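You operate a simulated robot arm through the tools that you are given. There is no shell and no other tool. Be economical: measure what you need, move in short steps, check, and stop when the job is done.

The job below is to be done with a simulated robot arm. You get a single attempt, and the scene is never put back.

## Task
Put the felt spacer from the check bench and the lidded cup from the parts mat in the grey kit tray.
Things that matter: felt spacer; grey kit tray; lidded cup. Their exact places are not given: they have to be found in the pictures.

Only the result counts: the job must be done as asked and must still hold three seconds after the hand-in. Knocking over, shifting, dropping, spilling or breaking anything else fails it.

## Robot
A 7-joint arm with a two-finger parallel gripper on a trunk, on a base that drives. Base frame: it is fixed to the floor where the robot stands at the start and does not move with it; the origin is under the middle of the robot, x ahead of it, y to its left, z up. Readings come in mm, degrees, newtons and seconds.
Its first joint turns from -115.0 to 115.0 degrees. Places, roughly: grey kit tray [-2250, -2500, 750]; lidded cup [-2000, -1750, 750]. Payload 3.91 kg.
The TCP is the grasp point between the finger pads, 30 mm short of the fingertips. In the tool frame z runs along the fingers and y along their closing line. Largest opening 110 mm; finger width 20, thickness 10; the body of the gripper, 48 by 112 mm, starts 55 mm behind the TCP.
Orientation is that of the tool frame in the base frame, as a unit quaternion [x, y, z, w]. With the fingers straight down and closing along the base's y, the tool's x points along the base's -x, its y along +y and its z along -z.

## Interface
- The arm moves only by the tool send_rows. Its argument "deltas" is a list of rows, each a list of 3 entries, a list of its own where there are three numbers: the turn, a rotation vector about the base's x, y, z in degrees, then the shift along the base's x, y, z in mm, then the finger opening in mm, from 0 to 110. In form: [[[ax, ay, az], [tx, ty, tz], gripper], ...]. A call has 1 to 10 rows; each row shifts and turns the commanded pose from where the row before left it. A row lasts 0.2 s, in which the tool goes at most 50 mm and 8.6 degrees; a call with a longer step from one row to the next is refused whole, and so is a gripper value outside its range. A pose out of reach is approached as far as the arm can. The call stops where the force on the tool passes 40 N (or 10 N more than at its start, if that is more) or the arm is blocked; 0.2 s more then pass. Each finger travels about 108 mm/s and halts on what it meets, pressing with about 21 N; the grip force reading is that of the motor and also rises with nothing between the fingers. The clock runs only during rows and for 0.2 s after the last one: add rows that do not move to give the fingers time. It gives the time, the measured TCP pose, the force on the tool (base axes), the opening and the grip force at its end, in the units of the frame above (readings bear some noise), and new pictures: "pictures" is both (left out), scene, wrist or none.
- Cameras (640 x 400 px; columns grow to the right, rows downward): "scene" is now at [22.2, 130, 1521.2]; the picture's right is [-0.30, -0.95, 0.00], its down [-0.67, 0.21, -0.71] and it looks along [0.68, -0.22, -0.70] (base axes); focal length 296 px, centre (320, 200). "wrist" rides on the gripper at [72, 17, -103] in the tool frame; the picture's right is [-0.23, 0.97, 0.00], its down [-0.76, -0.18, -0.62] and it looks along [-0.61, -0.14, 0.78] (tool axes); focal length 222 px, centre (320, 200).
- lift_body(by): slides the trunk up (or, below 0, down) by that many mm; the arm and the scene camera ride with it, the base frame stays. It gives what a move gives, with no picture.
- roll_base(legs): drives the robot by 1 to 6 legs, each [ahead, turn to the left] in mm and degrees, along the robot's own axes; the way and the turn of a leg run together, so that a leg with both is an arc; at most 1500 mm and 180 degrees a leg. The arm and the cameras ride along, it lands a little off, and it stops where it bumps. It gives what a move gives, and a new picture of the scene camera.
- aim_head(pan, tilt): turns the head with the scene camera to pan (to the left, within 155 degrees either way) and tilt (down, from -29 to 69), counted from straight ahead of the robot. It gives what a move gives, and a new picture of the scene camera.
- probe_pixels(camera, pixels): for up to 12 pixels [column, row] of the newest picture of that camera ("zoom" is the newest enlarged one), the place [x, y, z] in the base frame of the surface seen there, good to about 2 mm, but the place of the scene camera against the robot may be out by one fixed shift of up to 12 mm in any direction. The clock stands still meanwhile.
- enlarge(camera, box): a new picture of the part [left, top, right, bottom] of that camera's present view, enlarged. The clock stands still meanwhile.
- job_done(): hands the job in; it is judged then, once.

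Keep the steps short. Do not move on a guess: measure, check each grasp and each placing, and mend mistakes. In all there are 80 turns and 170 pictures (those below and enlarged ones count). Leave the gripper open and the arm clear of the work at the hand-in unless told otherwise, and finish with a single line.

The tools are called after "Call:" as name(argument=value, ...) on one line, values as JSON. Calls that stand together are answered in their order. send_rows: Moves the arm, as the interface text tells. Its arguments: {"type":"object","properties":{"deltas":{"type":"array"},"pictures":{"type":"string","enum":["both","scene","wrist","none"]}},"required":["deltas"]} The other tools are called the same way: lift_body (by) slides the trunk up or down; roll_base (legs) drives the base; aim_head (pan, tilt) turns the head that bears the scene camera; probe_pixels (camera, pixels) gives the place of the surface under pixels of a picture; enlarge (camera, box) takes an enlarged picture of a part of a camera's view; job_done () hands the job in.

At the start:

```text
time: 0.0
ee_pos: [532.4, -13.6, 1044.1]
tcp_rot: [0.004, 1.0, 0.001, 0.001]
wrist_force: [0.1, 0.4, 0.2]
opening: 109.9
gripper_force: 0.0
trunk travel left (down, up): [-625.0, 365.0]
robot x, y, heading: [0.3, 1.4, 0.3]
head pan, tilt: [-17.7, 44.4]
```

scene: 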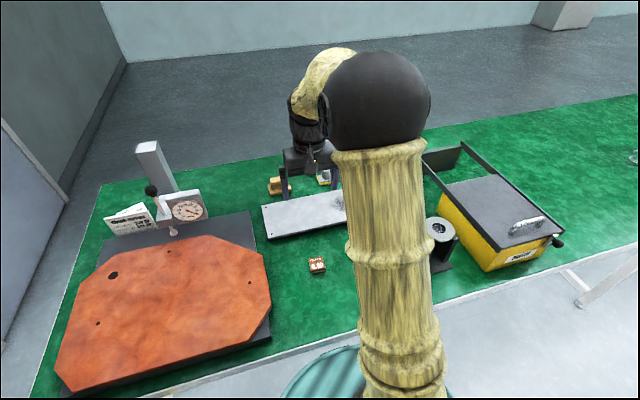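
wrist: 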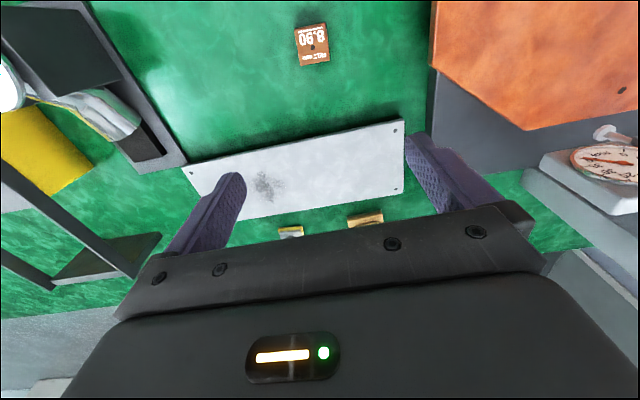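

I see a green-matted bench with a dial gauge, a grey plate and small items. I'll enlarge both views to look for the felt spacer.

Call:
enlarge(camera="scene", box=[240, 140, 480, 290])

Call:
enlarge(camera="wrist", box=[160, 0, 480, 250])

Call:
aim_head(pan=-50, tilt=35)

```text
2.67 times, centred on (360, 215) of scene
```

zoom: 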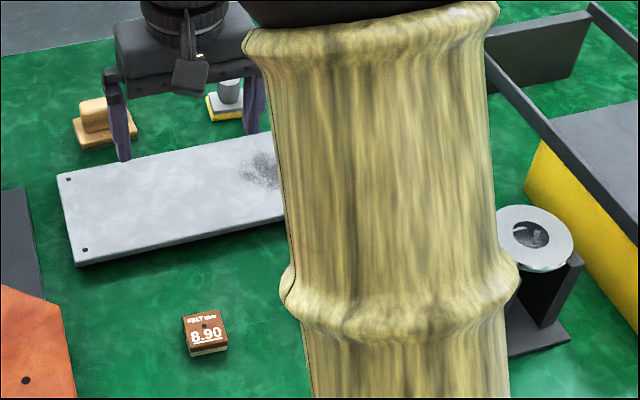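

```text
1.60 times, centred on (320, 125) of wrist
```

zoom: 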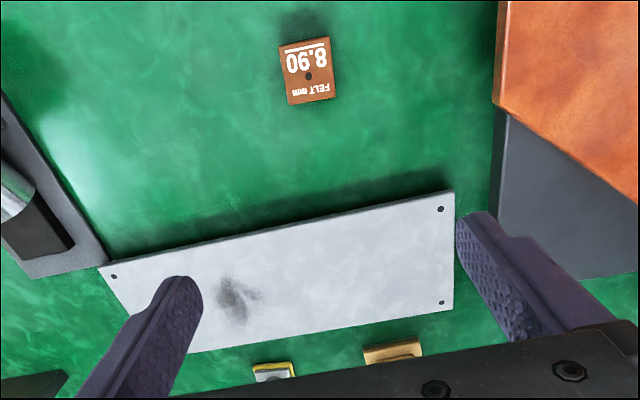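

```text
time: 1.0
ee_pos: [533.0, -13.2, 1044.9]
tcp_rot: [0.004, 1.0, -0.001, 0.0]
wrist_force: [0.0, -1.0, -0.5]
opening: 110.3
gripper_force: 0.2
trunk travel left (down, up): [-625.0, 365.0]
robot x, y, heading: [-2.7, -3.9, -0.2]
head pan, tilt: [-50.0, 35.0]
```

scene: 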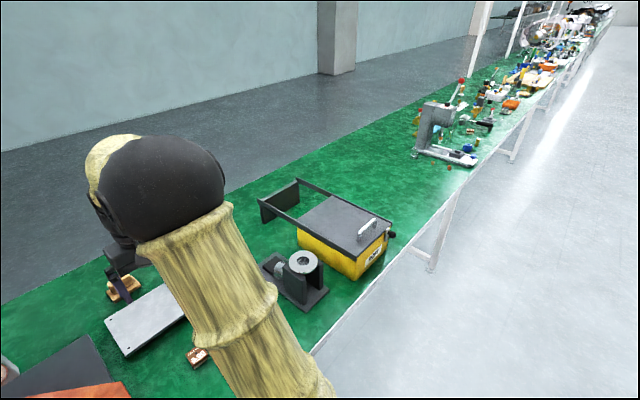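

The brown block at wrist zoom (308,75) is labelled "FELT mm 8.90". I'll measure it with the wrist camera and look at the left part of the bench for look-alikes.

Call:
probe_pixels(camera="wrist", pixels=[[299, 27], [324, 25], [303, 63], [328, 60], [313, 47], [345, 20], [200, 175], [395, 125], [435, 60], [320, 100], [420, 130], [175, 150]])

Call:
enlarge(camera="wrist", box=[280, 10, 344, 74])

Call:
aim_head(pan=25, tilt=45)

```text
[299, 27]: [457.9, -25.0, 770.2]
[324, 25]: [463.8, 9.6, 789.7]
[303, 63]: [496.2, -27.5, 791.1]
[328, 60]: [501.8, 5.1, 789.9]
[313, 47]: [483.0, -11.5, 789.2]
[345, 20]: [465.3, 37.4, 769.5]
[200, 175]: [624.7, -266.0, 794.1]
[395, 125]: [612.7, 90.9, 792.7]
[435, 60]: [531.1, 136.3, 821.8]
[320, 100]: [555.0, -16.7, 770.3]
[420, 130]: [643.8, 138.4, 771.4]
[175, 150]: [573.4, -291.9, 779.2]
```

```text
6.25 times, centred on (312, 42) of wrist
```

zoom: 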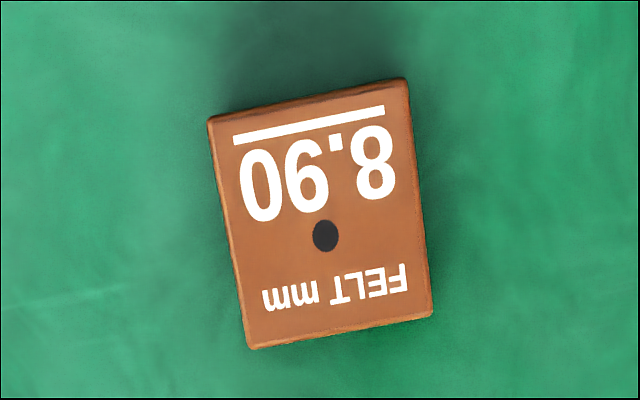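

```text
time: 2.5
ee_pos: [531.4, -13.3, 1043.7]
tcp_rot: [0.005, 1.0, 0.0, 0.0]
wrist_force: [-0.6, 0.2, 0.9]
opening: 109.8
gripper_force: 0.0
trunk travel left (down, up): [-625.0, 365.0]
robot x, y, heading: [0.1, -1.7, -0.2]
head pan, tilt: [25.0, 45.0]
```

scene: 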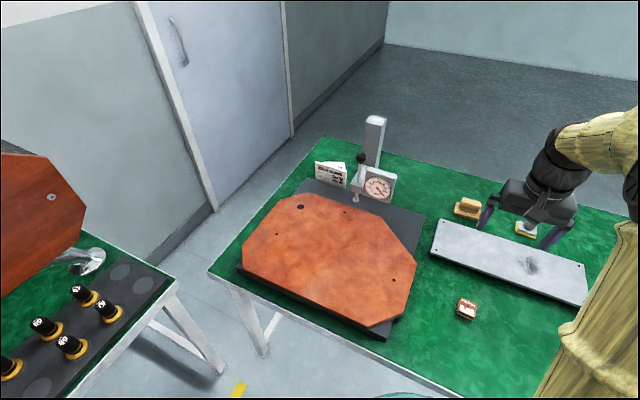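

The spacer's top is at z≈790 on a surface at 770. Its centre is about (480,-10), it is about 34 mm wide and it is turned about -8.5°. I'll move above it and turn the gripper to match.

Call:
send_rows(deltas=[[[0, 0, -4.2], [-26, 2, -30], 110], [[0, 0, -4.3], [-26, 1, -30], 90], [[0, 0, 0], [0, 0, -45], 70], [[0, 0, 0], [0, 0, -45], 70], [[0, 0, 0], [0, 0, -40], 70], [[0, 0, 0], [0, 0, 0], 70]], pictures="wrist")

```text
time: 3.9
ee_pos: [479.1, -10.1, 853.8]
tcp_rot: [0.078, 0.997, 0.0, 0.0]
wrist_force: [-0.1, 0.4, 0.1]
opening: 70.2
gripper_force: 0.1
trunk travel left (down, up): [-625.0, 365.0]
robot x, y, heading: [1.3, 0.9, 0.2]
head pan, tilt: [25.0, 45.0]
```

wrist: 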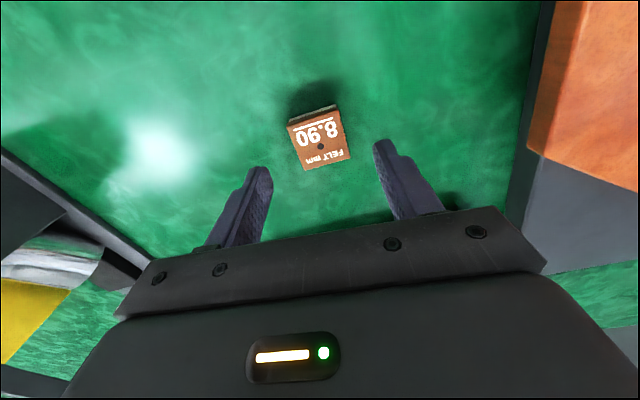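

Now I'll check the alignment from this closer view.

Call:
probe_pixels(camera="wrist", pixels=[[291, 128], [335, 113], [305, 166], [348, 156], [320, 145], [330, 106]])

Call:
enlarge(camera="wrist", box=[240, 90, 400, 190])

```text
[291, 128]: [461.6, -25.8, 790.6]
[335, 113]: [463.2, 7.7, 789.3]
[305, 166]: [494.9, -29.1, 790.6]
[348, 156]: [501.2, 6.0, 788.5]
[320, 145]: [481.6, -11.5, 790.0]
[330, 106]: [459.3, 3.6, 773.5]
```

```text
4.00 times, centred on (320, 140) of wrist
```

zoom: 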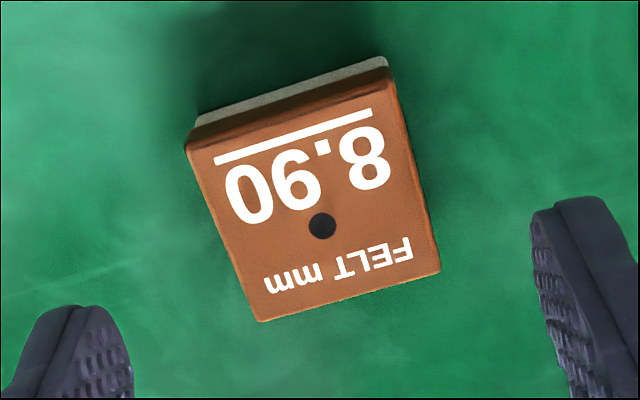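

The spacer has a brown cap on a grey felt base, centred at (480,-10), and the jaws are aligned with it. I'll descend to TCP z≈804 and close.

Call:
send_rows(deltas=[[[0, 0, 0], [1, 0, -25], 70], [[0, 0, 0], [0, 0, -25], 70], [[0, 0, 0], [0, 0, 0], 50], [[0, 0, 0], [0, 0, 0], 30], [[0, 0, 0], [0, 0, 0], 20], [[0, 0, 0], [0, 0, 0], 20]], pictures="wrist")

```text
time: 5.2
ee_pos: [481.1, -10.9, 804.4]
tcp_rot: [0.077, 0.997, 0.0, 0.001]
wrist_force: [1.0, 0.0, -0.1]
opening: 41.5
gripper_force: 21.2
trunk travel left (down, up): [-625.0, 365.0]
robot x, y, heading: [-1.0, -0.2, 0.1]
head pan, tilt: [25.0, 45.0]
```

wrist: 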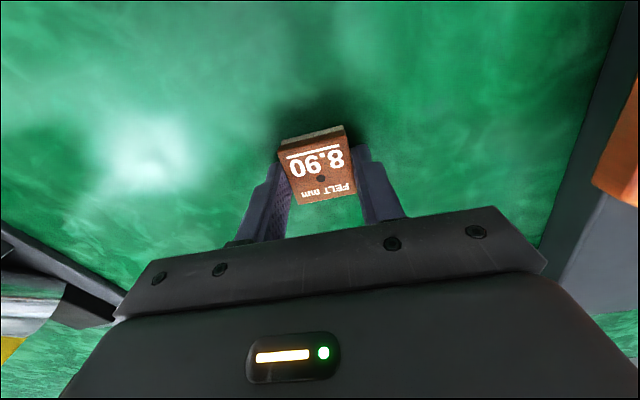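

It's gripped at 41.5 mm with 21 N. I'll lift it and check the hold.

Call:
send_rows(deltas=[[[0, 0, 0], [0, 0, 20], 20], [[0, 0, 0], [0, 0, 40], 20], [[0, 0, 0], [0, 0, 50], 20], [[0, 0, 0], [0, 0, 50], 20], [[0, 0, 0], [0, 0, 0], 20]], pictures="wrist")

Call:
aim_head(pan=150, tilt=20)

Call:
aim_head(pan=-140, tilt=20)

```text
time: 6.5
ee_pos: [480.2, -10.4, 963.0]
tcp_rot: [0.078, 0.997, 0.0, 0.0]
wrist_force: [0.3, 0.0, -0.4]
opening: 20.0
gripper_force: 0.0
trunk travel left (down, up): [-625.0, 365.0]
robot x, y, heading: [-1.2, -1.6, -0.3]
head pan, tilt: [25.0, 45.0]
```

wrist: 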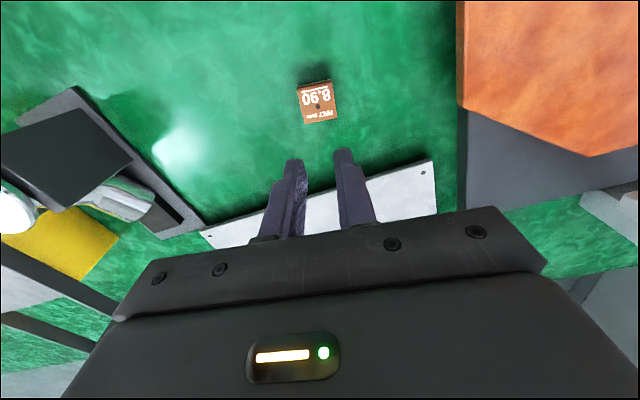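

```text
time: 8.5
ee_pos: [480.4, -10.9, 961.4]
tcp_rot: [0.079, 0.997, 0.001, -0.001]
wrist_force: [-0.2, 0.3, 0.2]
opening: 20.1
gripper_force: 0.1
trunk travel left (down, up): [-625.0, 365.0]
robot x, y, heading: [-0.4, -1.5, 0.1]
head pan, tilt: [150.0, 20.0]
```

scene: 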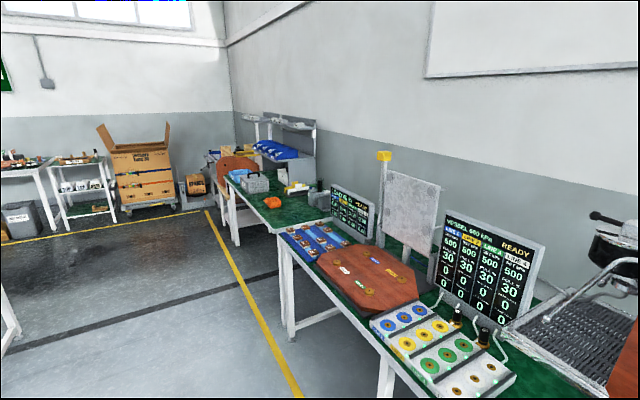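

```text
time: 12.5
ee_pos: [479.8, -9.6, 962.8]
tcp_rot: [0.079, 0.997, 0.0, 0.0]
wrist_force: [0.3, 1.1, 0.1]
opening: 20.0
gripper_force: 0.1
trunk travel left (down, up): [-625.0, 365.0]
robot x, y, heading: [1.9, -1.8, -0.1]
head pan, tilt: [-140.0, 20.0]
```

scene: 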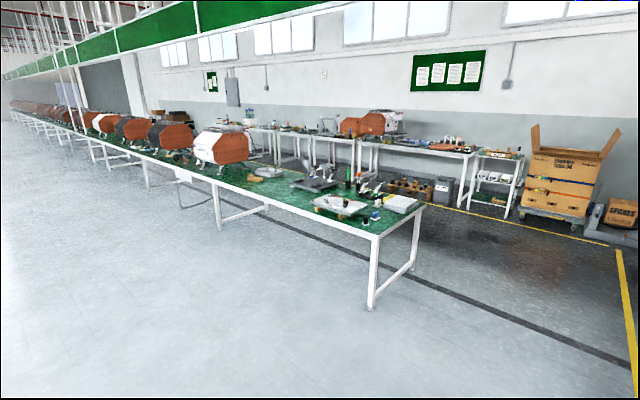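

The spacer slipped out: the fingers closed to 20 mm and it is still on the bench. I'll examine it from here.

Call:
enlarge(camera="wrist", box=[270, 60, 366, 140])

Call:
probe_pixels(camera="wrist", pixels=[[298, 88], [329, 82], [306, 123], [338, 117], [318, 106], [315, 82]])

```text
5.00 times, centred on (318, 100) of wrist
```

zoom: 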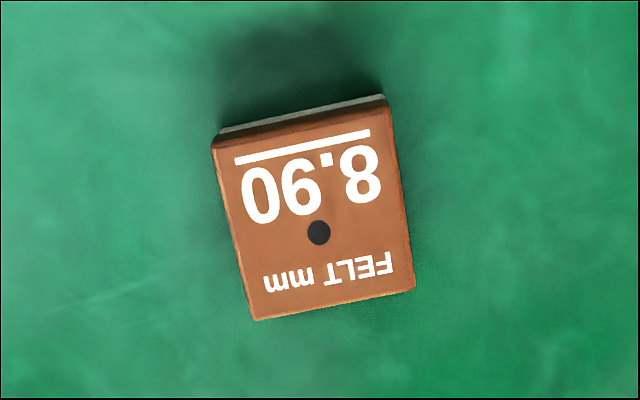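

```text
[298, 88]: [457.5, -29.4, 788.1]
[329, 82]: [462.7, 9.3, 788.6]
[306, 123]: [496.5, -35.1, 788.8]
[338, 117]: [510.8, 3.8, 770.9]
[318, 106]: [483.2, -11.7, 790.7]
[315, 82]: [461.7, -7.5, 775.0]
```

Call:
probe_pixels(camera="zoom", pixels=[[218, 150], [383, 118], [407, 282], [258, 312], [235, 240], [396, 200], [318, 233], [300, 110], [300, 122], [330, 302], [210, 135], [420, 300]])

```text
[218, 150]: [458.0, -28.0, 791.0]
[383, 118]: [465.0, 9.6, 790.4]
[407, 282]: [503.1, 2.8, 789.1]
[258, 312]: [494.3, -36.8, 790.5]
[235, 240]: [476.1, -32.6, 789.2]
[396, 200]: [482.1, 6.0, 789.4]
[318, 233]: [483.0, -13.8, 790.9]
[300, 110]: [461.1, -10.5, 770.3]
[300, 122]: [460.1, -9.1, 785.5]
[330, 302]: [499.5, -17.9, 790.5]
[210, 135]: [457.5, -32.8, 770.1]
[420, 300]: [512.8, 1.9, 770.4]
```

The block is about 41×40 mm, turned about -11.5°, with its centre near (480,-13). The first grip was about 3° off and shallow. I'll realign, go deeper to TCP≈802, grip, wait, and lift only a little.

Call:
send_rows(deltas=[[[0, 0, -2.6], [0, -2.5, 0], 70], [[0, 0, 0], [0, 0, -40], 70], [[0, 0, 0], [0, 0, -40], 70], [[0, 0, 0], [0, 0, -40], 70], [[0, 0, 0], [0, 0, 0], 70]], pictures="wrist")

Call:
enlarge(camera="wrist", box=[220, 90, 420, 215])

```text
time: 13.7
ee_pos: [480.2, -11.1, 843.3]
tcp_rot: [0.101, 0.995, 0.0, 0.0]
wrist_force: [0.4, 0.3, -0.5]
opening: 69.8
gripper_force: 0.1
trunk travel left (down, up): [-625.0, 365.0]
robot x, y, heading: [-2.4, 1.7, 0.1]
head pan, tilt: [-140.0, 20.0]
```

wrist: 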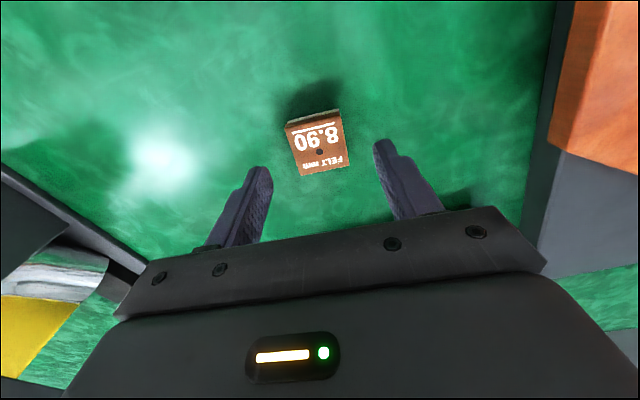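

```text
3.20 times, centred on (320, 152) of wrist
```

zoom: 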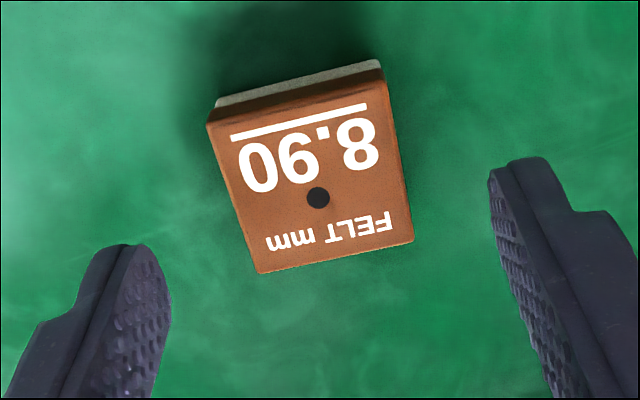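

The block edge slope (about -11°) now matches the line between the fingertips (about -12°). I'll descend to about 802 and grip.

Call:
send_rows(deltas=[[[0, 0, 0], [0, -1, -25], 70], [[0, 0, 0], [0, 0, -17], 70], [[0, 0, 0], [0, 0, 0], 55], [[0, 0, 0], [0, 0, 0], 45], [[0, 0, 0], [0, 0, 0], 20], [[0, 0, 0], [0, 0, 0], 0], [[0, 0, 0], [0, 0, 0], 0], [[0, 0, 0], [0, 0, 0], 0]], pictures="wrist")

Call:
enlarge(camera="wrist", box=[220, 110, 420, 235])

```text
time: 15.5
ee_pos: [480.7, -14.7, 801.4]
tcp_rot: [0.101, 0.995, 0.0, 0.0]
wrist_force: [0.0, -0.3, 0.5]
opening: 40.8
gripper_force: 21.2
trunk travel left (down, up): [-625.0, 365.0]
robot x, y, heading: [-0.5, -0.3, -0.4]
head pan, tilt: [-140.0, 20.0]
```

wrist: 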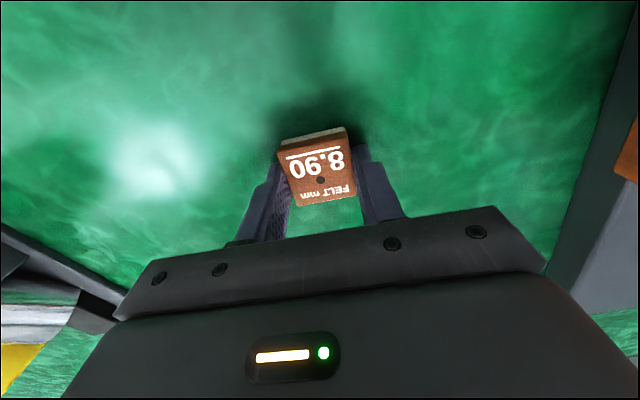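

```text
3.20 times, centred on (320, 172) of wrist
```

zoom: 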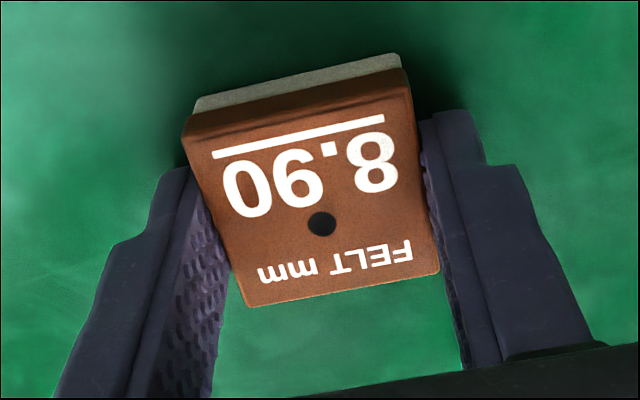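

The grip looks square at 40.8 mm. I'll lift slowly.

Call:
send_rows(deltas=[[[0, 0, 0], [0, 0, 3], 0], [[0, 0, 0], [0, 0, 4], 0], [[0, 0, 0], [0, 0, 5], 0], [[0, 0, 0], [0, 0, 5], 0], [[0, 0, 0], [0, 0, 0], 0]], pictures="wrist")

```text
time: 16.7
ee_pos: [480.4, -14.8, 818.6]
tcp_rot: [0.101, 0.995, 0.0, -0.001]
wrist_force: [-0.3, -0.2, -0.8]
opening: 41.2
gripper_force: 21.1
trunk travel left (down, up): [-625.0, 365.0]
robot x, y, heading: [2.7, -1.1, 0.0]
head pan, tilt: [-140.0, 20.0]
```

wrist: 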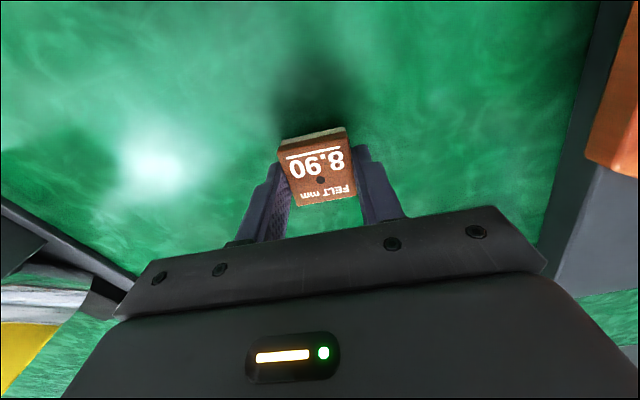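

It's held: the block stays fixed in the fingers and its shadow has separated. I'll keep raising gently.

Call:
send_rows(deltas=[[[0, 0, 0], [0, 0, 8], 0], [[0, 0, 0], [0, 0, 12], 0], [[0, 0, 0], [0, 0, 15], 0], [[0, 0, 0], [0, 0, 18], 0], [[0, 0, 0], [0, 0, 20], 0], [[0, 0, 0], [0, 0, 20], 0], [[0, 0, 0], [0, 0, 20], 0], [[0, 0, 0], [0, 0, 15], 0], [[0, 0, 0], [0, 0, 8], 0], [[0, 0, 0], [0, 0, 0], 0]], pictures="wrist")

```text
time: 18.9
ee_pos: [481.4, -14.1, 954.9]
tcp_rot: [0.101, 0.995, 0.0, -0.001]
wrist_force: [-0.3, -0.2, -0.8]
opening: 41.2
gripper_force: 20.1
trunk travel left (down, up): [-625.0, 365.0]
robot x, y, heading: [2.2, -0.9, 0.0]
head pan, tilt: [-140.0, 20.0]
```

wrist: 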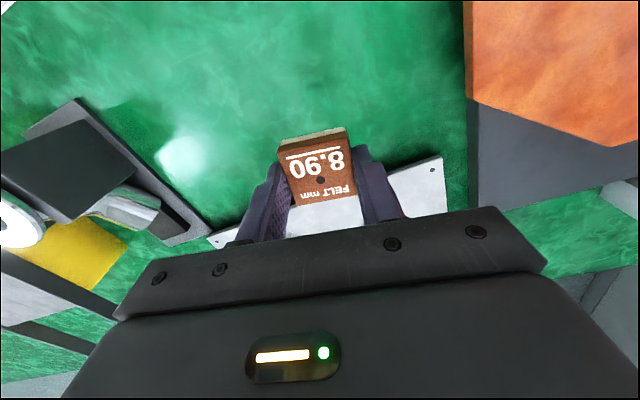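

Holding well. The lidded cup and tray should be on the bench seen at pan -140, near (370,200), so I'll enlarge that.

Call:
enlarge(camera="scene", box=[180, 120, 440, 282])

Call:
enlarge(camera="scene", box=[280, 160, 440, 260])

Call:
probe_pixels(camera="scene", pixels=[[422, 207], [375, 236], [340, 205], [265, 173], [312, 182], [400, 204], [220, 160], [375, 216], [346, 172], [200, 180], [250, 190], [300, 220]])

```text
2.46 times, centred on (310, 201) of scene
```

zoom: 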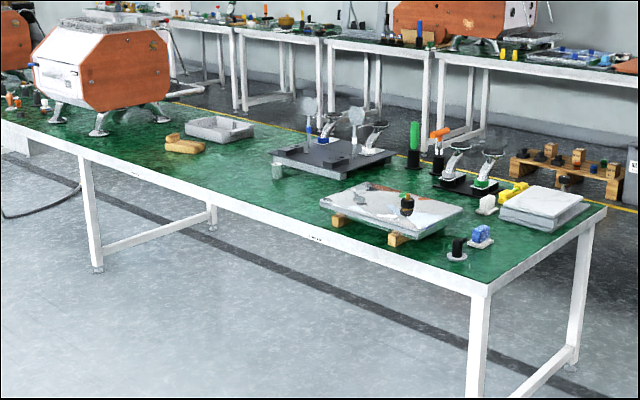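

```text
4.00 times, centred on (360, 210) of scene
```

zoom: 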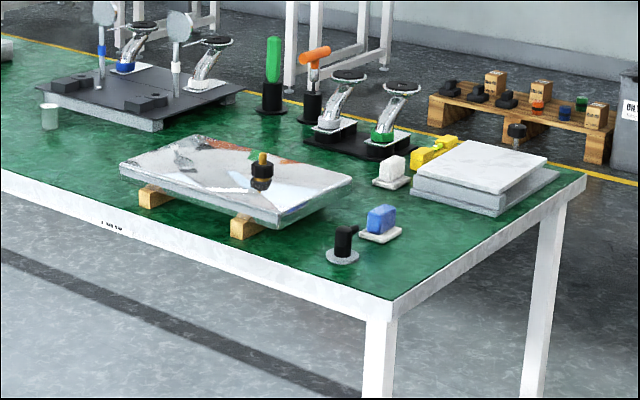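

```text
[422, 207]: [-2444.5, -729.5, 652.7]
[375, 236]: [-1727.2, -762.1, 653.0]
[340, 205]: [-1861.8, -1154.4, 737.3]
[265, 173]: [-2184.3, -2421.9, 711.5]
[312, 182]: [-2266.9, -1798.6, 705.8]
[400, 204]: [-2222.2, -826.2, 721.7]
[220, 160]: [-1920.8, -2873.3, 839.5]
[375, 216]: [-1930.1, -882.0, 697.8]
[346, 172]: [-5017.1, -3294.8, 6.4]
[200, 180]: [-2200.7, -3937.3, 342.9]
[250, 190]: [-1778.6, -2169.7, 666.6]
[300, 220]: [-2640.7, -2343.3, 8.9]
```

The bench runs along x≈-1720…-2450 with its surface at z≈660. The grey tray is at (-2250,-2500) and the small grey cylinder near the dark plate is the likely cup. I'll raise the trunk for travel and look down to see how close the base stands to this bench's edge.

Call:
lift_body(by=200)

Call:
aim_head(pan=-40, tilt=65)

```text
time: 21.0
ee_pos: [481.2, -14.5, 1155.2]
tcp_rot: [0.101, 0.995, -0.001, 0.0]
wrist_force: [0.7, -0.1, 0.1]
opening: 40.9
gripper_force: 20.9
trunk travel left (down, up): [-825.0, 165.0]
robot x, y, heading: [-0.0, 1.2, 0.1]
head pan, tilt: [-140.0, 20.0]
```

```text
time: 22.8
ee_pos: [481.0, -14.8, 1154.2]
tcp_rot: [0.101, 0.995, 0.0, 0.0]
wrist_force: [-0.2, -0.7, 0.2]
opening: 41.0
gripper_force: 20.9
trunk travel left (down, up): [-825.0, 165.0]
robot x, y, heading: [-0.0, -3.4, -0.2]
head pan, tilt: [-40.0, 65.0]
```

scene: 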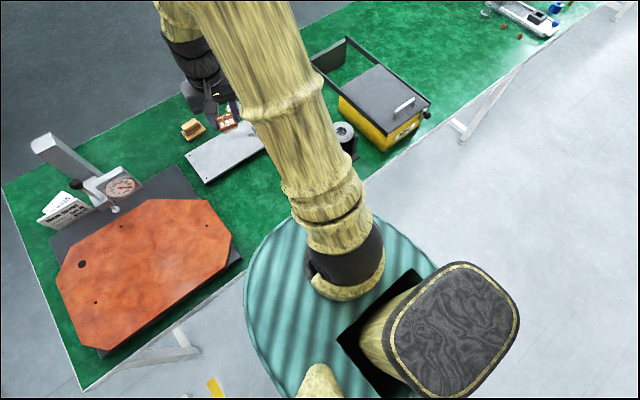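

Call:
probe_pixels(camera="scene", pixels=[[395, 160], [250, 280], [240, 275], [255, 310], [300, 220], [430, 260], [400, 230], [345, 275], [190, 335], [470, 330], [265, 240], [460, 100]])

```text
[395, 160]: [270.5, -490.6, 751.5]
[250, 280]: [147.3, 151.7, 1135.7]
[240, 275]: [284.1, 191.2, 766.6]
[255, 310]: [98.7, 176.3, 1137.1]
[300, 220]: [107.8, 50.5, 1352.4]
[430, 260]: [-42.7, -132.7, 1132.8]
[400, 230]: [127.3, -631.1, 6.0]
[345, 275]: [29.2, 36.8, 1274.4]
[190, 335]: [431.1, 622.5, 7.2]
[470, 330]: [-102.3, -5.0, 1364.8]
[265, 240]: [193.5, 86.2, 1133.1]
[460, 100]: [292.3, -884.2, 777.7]
```

The torso's front is about 200 mm from its axis and the bench edge is at x≈277. I'll back off, turn right about 110° and drive down the clear aisle.

Call:
roll_base(legs=[[-400, 0], [0, -110], [1200, 0]])

Call:
aim_head(pan=40, tilt=30)

Call:
aim_head(pan=-40, tilt=30)

```text
time: 35.5
ee_pos: [-976.1, -1571.2, 1154.8]
tcp_rot: [0.872, 0.489, 0.0, 0.0]
wrist_force: [-0.3, -0.3, -0.8]
opening: 40.8
gripper_force: 21.7
trunk travel left (down, up): [-825.0, 165.0]
robot x, y, heading: [-802.2, -1121.7, -109.8]
head pan, tilt: [-40.0, 65.0]
```

scene: 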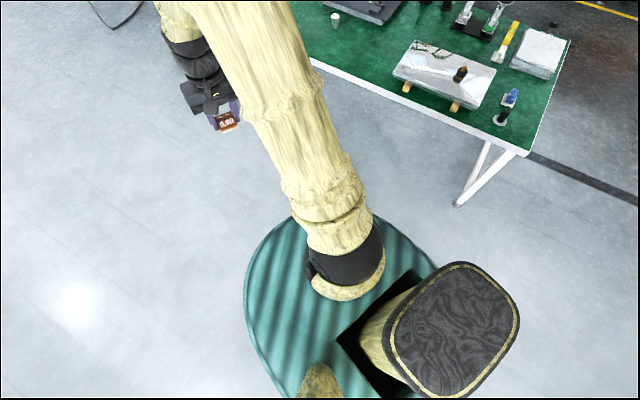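

```text
time: 37.0
ee_pos: [-974.4, -1570.8, 1154.8]
tcp_rot: [0.872, 0.489, 0.0, -0.001]
wrist_force: [-1.1, -0.1, -0.9]
opening: 40.8
gripper_force: 21.3
trunk travel left (down, up): [-825.0, 165.0]
robot x, y, heading: [-796.7, -1122.4, -109.9]
head pan, tilt: [40.0, 30.0]
```

scene: 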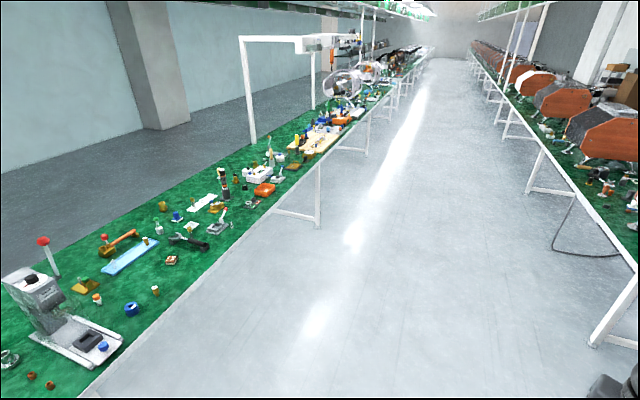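

```text
time: 38.6
ee_pos: [-975.4, -1571.4, 1154.8]
tcp_rot: [0.872, 0.489, 0.0, -0.001]
wrist_force: [0.1, 0.3, -0.3]
opening: 40.8
gripper_force: 21.2
trunk travel left (down, up): [-825.0, 165.0]
robot x, y, heading: [-799.6, -1123.8, -109.7]
head pan, tilt: [-40.0, 30.0]
```

scene: 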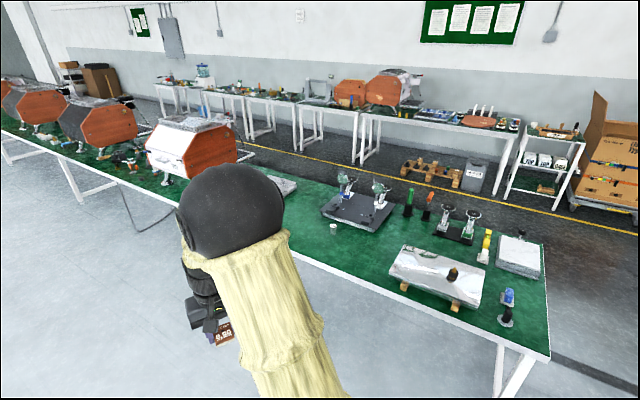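

A cable hangs in the aisle near (150,225), so I'll stay clear of it. Now I'll zoom on the cup (333,226) and the tray (283,187) and locate both.

Call:
enlarge(camera="scene", box=[260, 160, 420, 260])

Call:
probe_pixels(camera="scene", pixels=[[333, 226], [333, 233], [290, 187], [288, 193], [280, 180], [150, 225], [133, 235], [310, 250], [450, 225], [360, 270], [340, 262], [290, 300]])

```text
4.00 times, centred on (340, 210) of scene
```

zoom: 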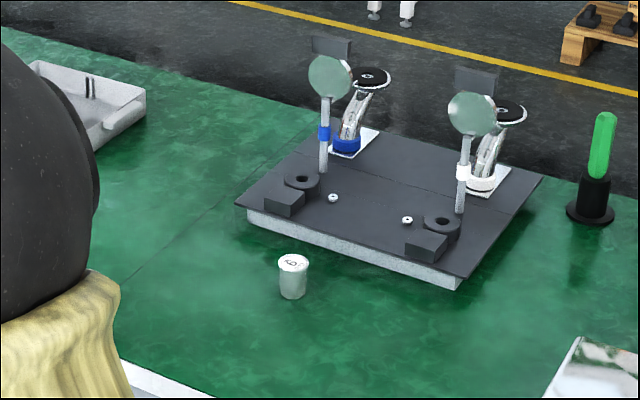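

```text
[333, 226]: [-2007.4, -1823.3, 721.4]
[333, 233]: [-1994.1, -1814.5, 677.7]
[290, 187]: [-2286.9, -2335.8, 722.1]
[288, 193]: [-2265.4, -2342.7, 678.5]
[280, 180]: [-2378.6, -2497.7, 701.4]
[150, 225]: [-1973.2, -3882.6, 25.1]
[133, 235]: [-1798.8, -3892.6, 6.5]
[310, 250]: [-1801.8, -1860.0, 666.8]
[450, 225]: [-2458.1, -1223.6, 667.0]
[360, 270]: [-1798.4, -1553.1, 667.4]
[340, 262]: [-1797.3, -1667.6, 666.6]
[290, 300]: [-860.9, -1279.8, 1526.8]
```

Cup: centre about (-2005,-1820), top at about 721, bench surface at 667. Next I'll drive to in front of the tray, staying back from the bench, and turn to face it.

Call:
roll_base(legs=[[0, 5.3], [1320, 0], [0, -75.5]])

Call:
aim_head(pan=-10, tilt=38)

```text
time: 49.0
ee_pos: [-1613.9, -2392.5, 1154.3]
tcp_rot: [0.995, -0.099, 0.0, 0.0]
wrist_force: [0.6, 0.2, -0.3]
opening: 40.9
gripper_force: 21.1
trunk travel left (down, up): [-825.0, 165.0]
robot x, y, heading: [-1132.4, -2403.3, -180.1]
head pan, tilt: [-40.0, 30.0]
```

scene: 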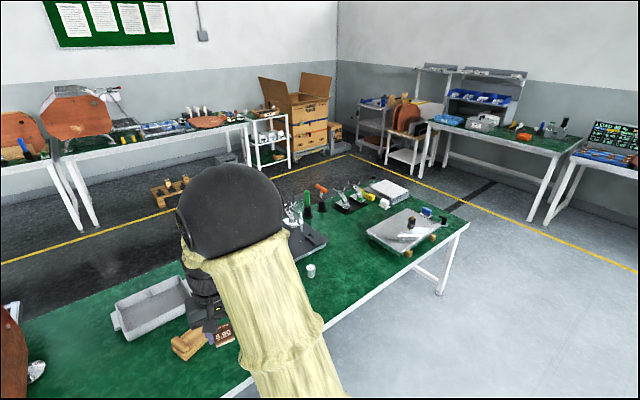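

```text
time: 49.9
ee_pos: [-1613.9, -2393.9, 1154.7]
tcp_rot: [0.995, -0.1, 0.0, 0.0]
wrist_force: [0.2, -0.9, -0.7]
opening: 40.9
gripper_force: 21.0
trunk travel left (down, up): [-825.0, 165.0]
robot x, y, heading: [-1133.6, -2407.9, -180.0]
head pan, tilt: [-10.0, 38.0]
```

scene: 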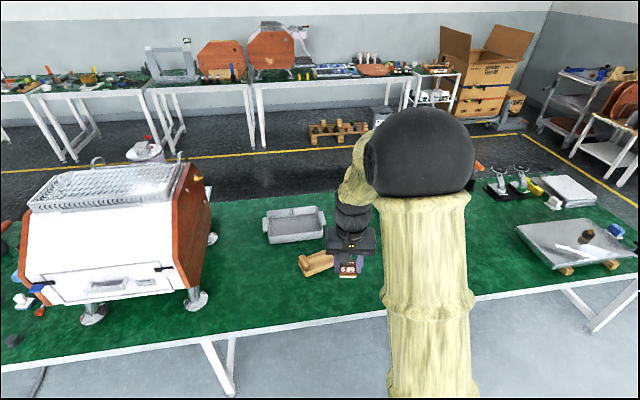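

Call:
enlarge(camera="scene", box=[220, 180, 380, 300])

Call:
probe_pixels(camera="scene", pixels=[[272, 243], [322, 233], [265, 213], [318, 206], [294, 225], [275, 236], [316, 228], [300, 262], [325, 255], [180, 162], [200, 345], [317, 270]])

```text
3.33 times, centred on (300, 240) of scene
```

zoom: 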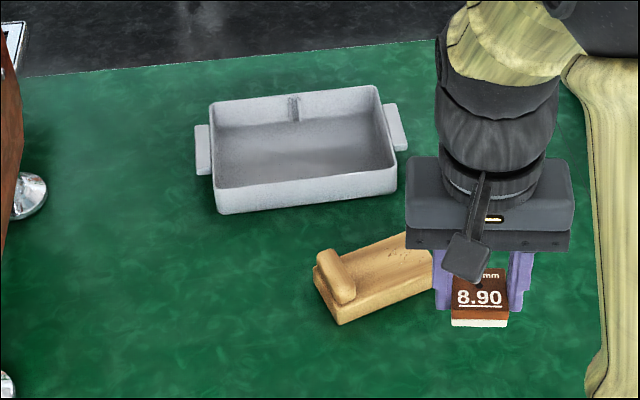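

```text
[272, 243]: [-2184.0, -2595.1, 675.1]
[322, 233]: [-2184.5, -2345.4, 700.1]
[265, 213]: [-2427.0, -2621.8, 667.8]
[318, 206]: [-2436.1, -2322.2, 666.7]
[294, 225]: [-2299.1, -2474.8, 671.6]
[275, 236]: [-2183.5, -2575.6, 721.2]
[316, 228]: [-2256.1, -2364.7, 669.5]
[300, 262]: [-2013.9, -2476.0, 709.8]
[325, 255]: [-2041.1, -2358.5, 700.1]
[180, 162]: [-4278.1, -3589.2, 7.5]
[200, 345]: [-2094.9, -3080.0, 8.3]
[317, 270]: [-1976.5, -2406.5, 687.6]
```

Tray: front wall at x≈-2184, interior about y -2590…-2355, floor at z≈670, rim at about 721. I'll approach in a slight S so the robot ends centred on the tray.

Call:
roll_base(legs=[[0, 11.5], [335, 0], [0, -11.5]])

Call:
aim_head(pan=15, tilt=55)

```text
time: 53.6
ee_pos: [-1940.0, -2458.0, 1155.7]
tcp_rot: [0.995, -0.102, 0.0, 0.0]
wrist_force: [-0.1, 0.4, 0.4]
opening: 41.1
gripper_force: 20.3
trunk travel left (down, up): [-825.0, 165.0]
robot x, y, heading: [-1462.2, -2475.2, 179.6]
head pan, tilt: [-10.0, 38.0]
```

scene: 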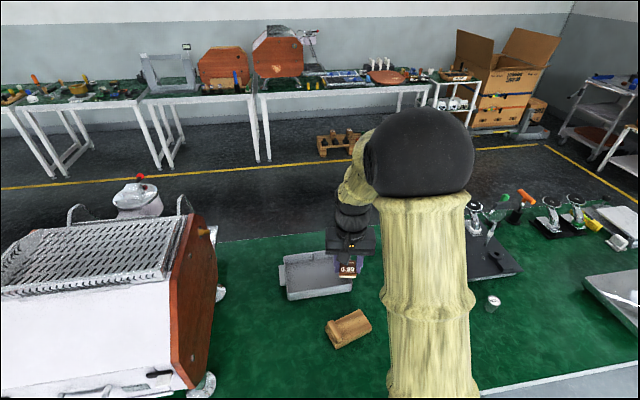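

```text
time: 54.5
ee_pos: [-1940.0, -2458.0, 1156.2]
tcp_rot: [0.995, -0.101, 0.0, 0.0]
wrist_force: [0.3, -0.2, -0.7]
opening: 40.9
gripper_force: 20.3
trunk travel left (down, up): [-825.0, 165.0]
robot x, y, heading: [-1462.1, -2472.7, 179.5]
head pan, tilt: [15.0, 55.0]
```

scene: 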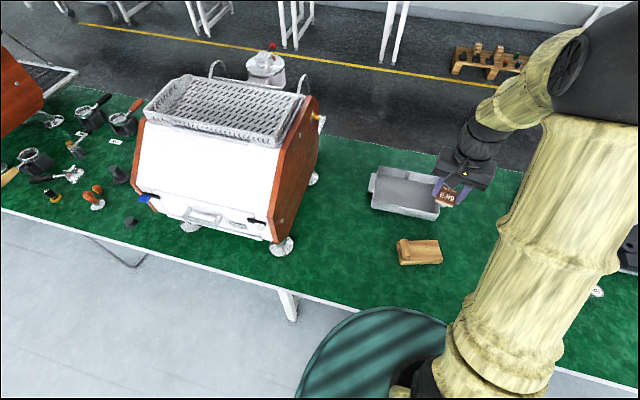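

Call:
probe_pixels(camera="scene", pixels=[[340, 306], [310, 296], [400, 213], [372, 203], [437, 220], [408, 195], [385, 170], [290, 290], [430, 175], [410, 170], [375, 180], [600, 380]])

Call:
enlarge(camera="scene", box=[350, 140, 510, 280])

```text
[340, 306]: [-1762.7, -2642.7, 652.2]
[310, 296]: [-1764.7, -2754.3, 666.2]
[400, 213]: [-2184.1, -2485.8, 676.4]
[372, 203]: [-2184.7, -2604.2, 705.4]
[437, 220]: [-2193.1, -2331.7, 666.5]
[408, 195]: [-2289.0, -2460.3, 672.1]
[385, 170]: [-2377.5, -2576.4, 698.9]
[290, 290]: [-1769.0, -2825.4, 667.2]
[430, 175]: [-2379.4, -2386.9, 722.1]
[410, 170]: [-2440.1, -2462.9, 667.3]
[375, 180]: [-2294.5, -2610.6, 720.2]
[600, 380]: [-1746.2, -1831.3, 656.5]
```

```text
2.86 times, centred on (430, 210) of scene
```

zoom: 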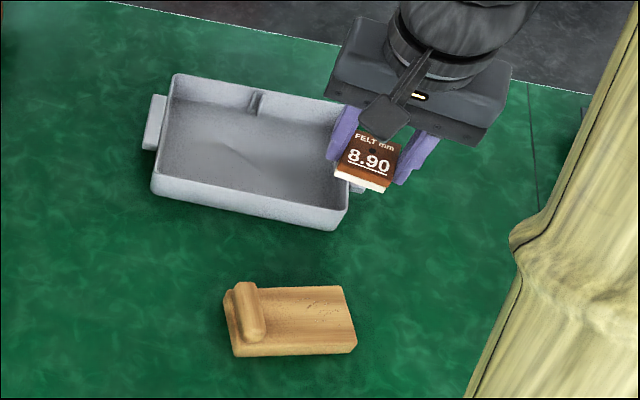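

The bench edge here is at x≈-1755, so there's about 290 mm of gap. I'll creep 28 mm closer, then extend the arm gently over the tray at height.

Call:
roll_base(legs=[[28, 0]])

Call:
send_rows(deltas=[[[0, 0, 0], [-15, -4, 0], 0], [[0, 0, 0], [-28, -7, 0], 0], [[0, 0, 0], [-30, -8, 0], 0], [[0, 0, 0], [-30, -8, 0], 0], [[0, 0, 0], [-30, -8, 0], 0], [[0, 0, 0], [-30, -8, 0], 0], [[0, 0, 0], [-30, -8, 0], 0], [[0, 0, 0], [-30, -8, 0], 0], [[0, 0, 0], [-25, -8, 0], 0], [[0, 0, 0], [-12, 0, 0], 0]], pictures="both")

```text
time: 55.4
ee_pos: [-1970.3, -2457.5, 1155.0]
tcp_rot: [0.995, -0.101, 0.001, -0.001]
wrist_force: [-0.6, 0.0, -0.5]
opening: 41.0
gripper_force: 21.0
trunk travel left (down, up): [-825.0, 165.0]
robot x, y, heading: [-1485.3, -2475.1, 179.6]
head pan, tilt: [15.0, 55.0]
```

scene: 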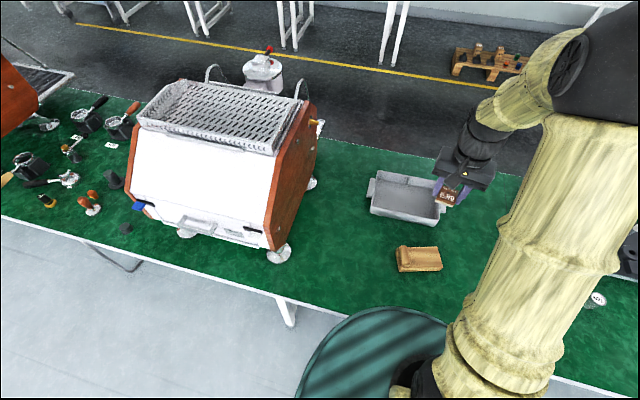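

```text
time: 57.5
ee_pos: [-2228.9, -2523.8, 1156.2]
tcp_rot: [0.995, -0.102, 0.001, -0.001]
wrist_force: [-1.0, 0.4, -1.5]
opening: 41.0
gripper_force: 21.5
trunk travel left (down, up): [-825.0, 165.0]
robot x, y, heading: [-1486.9, -2466.9, 179.6]
head pan, tilt: [15.0, 55.0]
```

scene: 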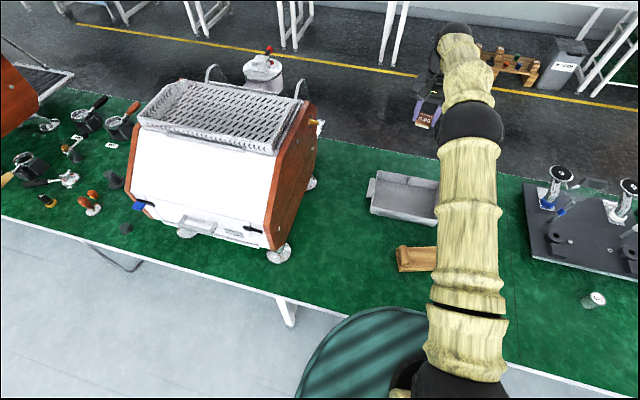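
wrist: 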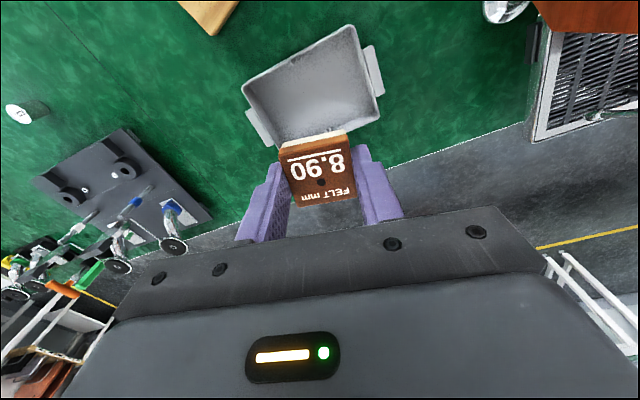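

The arm reached (-2229,-2524). I'll measure the tray with the wrist camera, which is free of the head camera's offset.

Call:
probe_pixels(camera="wrist", pixels=[[242, 90], [352, 27], [382, 95], [280, 144], [310, 75], [255, 95], [348, 40], [370, 90], [270, 80], [300, 55], [290, 120], [340, 110]])

Call:
enlarge(camera="wrist", box=[224, 10, 400, 160])

```text
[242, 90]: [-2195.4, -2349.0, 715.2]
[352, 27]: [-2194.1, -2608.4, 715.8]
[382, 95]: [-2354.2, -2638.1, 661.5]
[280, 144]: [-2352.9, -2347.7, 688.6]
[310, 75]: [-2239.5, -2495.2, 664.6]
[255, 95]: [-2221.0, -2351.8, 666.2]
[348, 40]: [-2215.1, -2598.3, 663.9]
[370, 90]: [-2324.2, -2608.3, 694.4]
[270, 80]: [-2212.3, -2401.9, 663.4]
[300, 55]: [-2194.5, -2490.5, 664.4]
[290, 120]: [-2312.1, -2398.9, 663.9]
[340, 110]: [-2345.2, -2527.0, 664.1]
```

```text
2.67 times, centred on (312, 85) of wrist
```

zoom: 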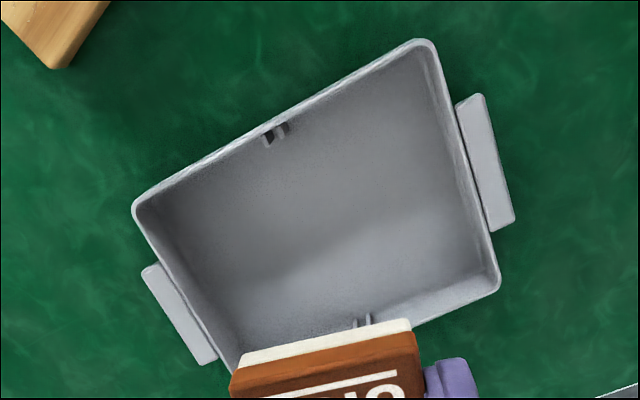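

Tray floor is at z≈664, rim at 716, front rim at x≈-2195. I'll nudge 10 mm deeper and lower the trunk to just above the rim.

Call:
send_rows(deltas=[[[0, 0, 0], [-6, -3, 0], 0], [[0, 0, 0], [-6, -3, 0], 0], [[0, 0, 0], [0, 0, 0], 0]], pictures="none")

Call:
lift_body(by=-390)

Call:
send_rows(deltas=[[[0, 0, 0], [0, 0, 0], 0]], pictures="both")

```text
time: 58.4
ee_pos: [-2239.9, -2529.9, 1153.7]
tcp_rot: [0.995, -0.101, -0.001, 0.0]
wrist_force: [-0.5, -0.1, -0.5]
opening: 41.1
gripper_force: 21.1
trunk travel left (down, up): [-825.0, 165.0]
robot x, y, heading: [-1490.5, -2471.3, 179.7]
head pan, tilt: [15.0, 55.0]
```

```text
time: 62.1
ee_pos: [-2239.8, -2530.4, 765.4]
tcp_rot: [0.995, -0.101, 0.0, 0.0]
wrist_force: [-0.9, 1.0, -0.4]
opening: 41.0
gripper_force: 21.2
trunk travel left (down, up): [-435.0, 555.0]
robot x, y, heading: [-1485.5, -2473.0, 179.9]
head pan, tilt: [15.0, 55.0]
```

```text
time: 62.5
ee_pos: [-2239.6, -2530.5, 764.1]
tcp_rot: [0.995, -0.102, -0.001, 0.001]
wrist_force: [-0.5, 0.0, -0.6]
opening: 40.9
gripper_force: 21.1
trunk travel left (down, up): [-435.0, 555.0]
robot x, y, heading: [-1489.5, -2472.7, 179.7]
head pan, tilt: [15.0, 55.0]
```

scene: 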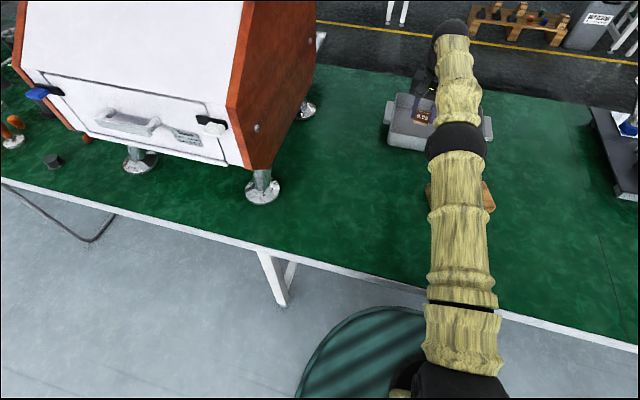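
wrist: 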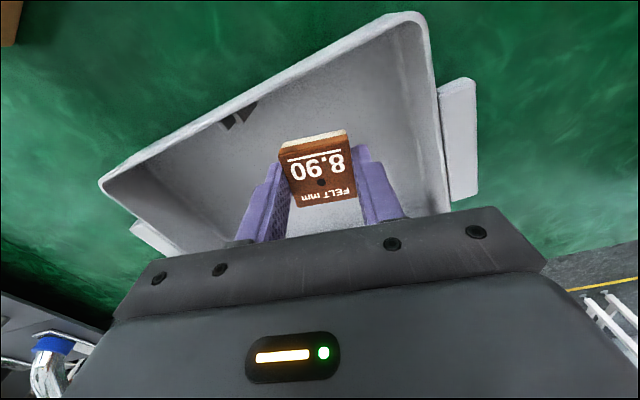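

The block is inside the tray's outline with clear margins. I'll lower it to the floor, with touch expected at TCP≈696.

Call:
send_rows(deltas=[[[0, 0, 0], [0, 0, -20], 0], [[0, 0, 0], [0, 0, -20], 0], [[0, 0, 0], [0, 0, -15], 0], [[0, 0, 0], [0, 0, -7], 0], [[0, 0, 0], [0, 0, -3], 0], [[0, 0, 0], [0, 0, -2], 0]], pictures="wrist")

```text
time: 63.9
ee_pos: [-2240.2, -2528.9, 698.0]
tcp_rot: [0.995, -0.102, -0.002, 0.001]
wrist_force: [-0.5, -0.9, 0.5]
opening: 40.8
gripper_force: 20.9
trunk travel left (down, up): [-435.0, 555.0]
robot x, y, heading: [-1485.6, -2472.9, 179.6]
head pan, tilt: [15.0, 55.0]
```

wrist: 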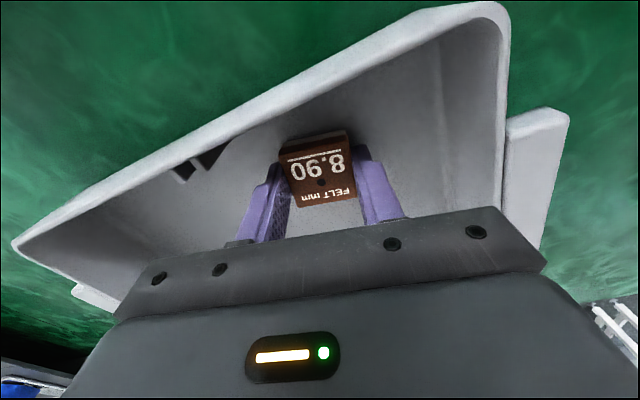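

No contact at 698 yet, so it goes lower in 1 mm rows.

Call:
send_rows(deltas=[[[0, 0, 0], [0, 0, -1], 0], [[0, 0, 0], [0, 0, -1], 0], [[0, 0, 0], [0, 0, -1], 0]], pictures="none")

Call:
enlarge(camera="wrist", box=[240, 110, 400, 240])

```text
time: 64.7
ee_pos: [-2239.5, -2530.6, 694.6]
tcp_rot: [0.995, -0.102, -0.002, 0.001]
wrist_force: [-1.0, -0.5, 2.8]
opening: 41.2
gripper_force: 20.9
trunk travel left (down, up): [-435.0, 555.0]
robot x, y, heading: [-1486.3, -2474.0, 179.6]
head pan, tilt: [15.0, 55.0]
```

```text
3.08 times, centred on (320, 175) of wrist
```

zoom: 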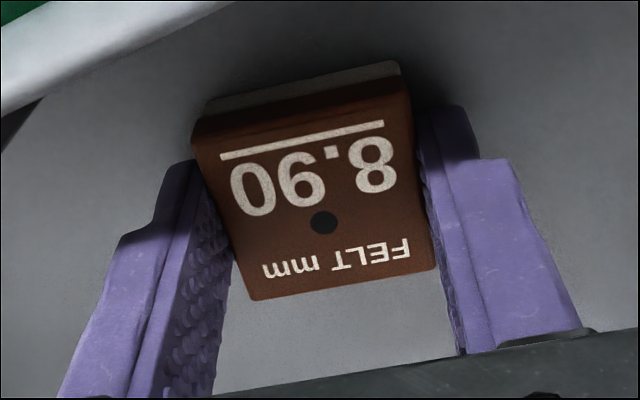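

The force rose to +2.8 N, so it has touched the floor. I'll release a little and raise the arm.

Call:
send_rows(deltas=[[[0, 0, 0], [0, 0, 0], 48], [[0, 0, 0], [0, 0, 0], 56], [[0, 0, 0], [0, 0, 0], 56], [[0, 0, 0], [0, 0, 15], 56], [[0, 0, 0], [0, 0, 30], 56], [[0, 0, 0], [0, 0, 40], 56], [[0, 0, 0], [0, 0, 40], 56], [[0, 0, 0], [0, 0, 0], 56]], pictures="wrist")

```text
time: 66.5
ee_pos: [-2225.5, -2533.5, 818.7]
tcp_rot: [0.995, -0.102, -0.001, 0.001]
wrist_force: [-0.3, -0.8, 0.6]
opening: 56.2
gripper_force: 0.0
out of reach, approached as far as the arm can: row 7
trunk travel left (down, up): [-435.0, 555.0]
robot x, y, heading: [-1487.4, -2474.1, 179.4]
head pan, tilt: [15.0, 55.0]
```

wrist: 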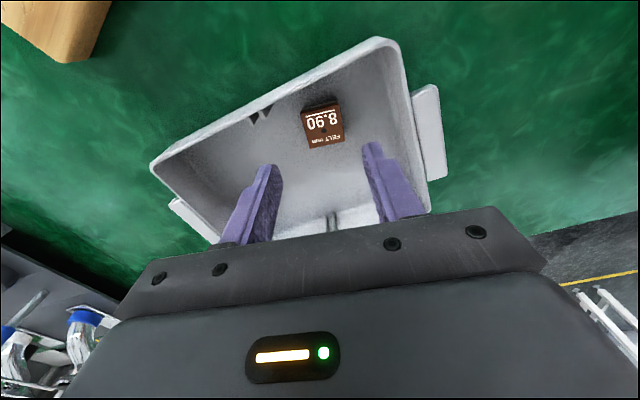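

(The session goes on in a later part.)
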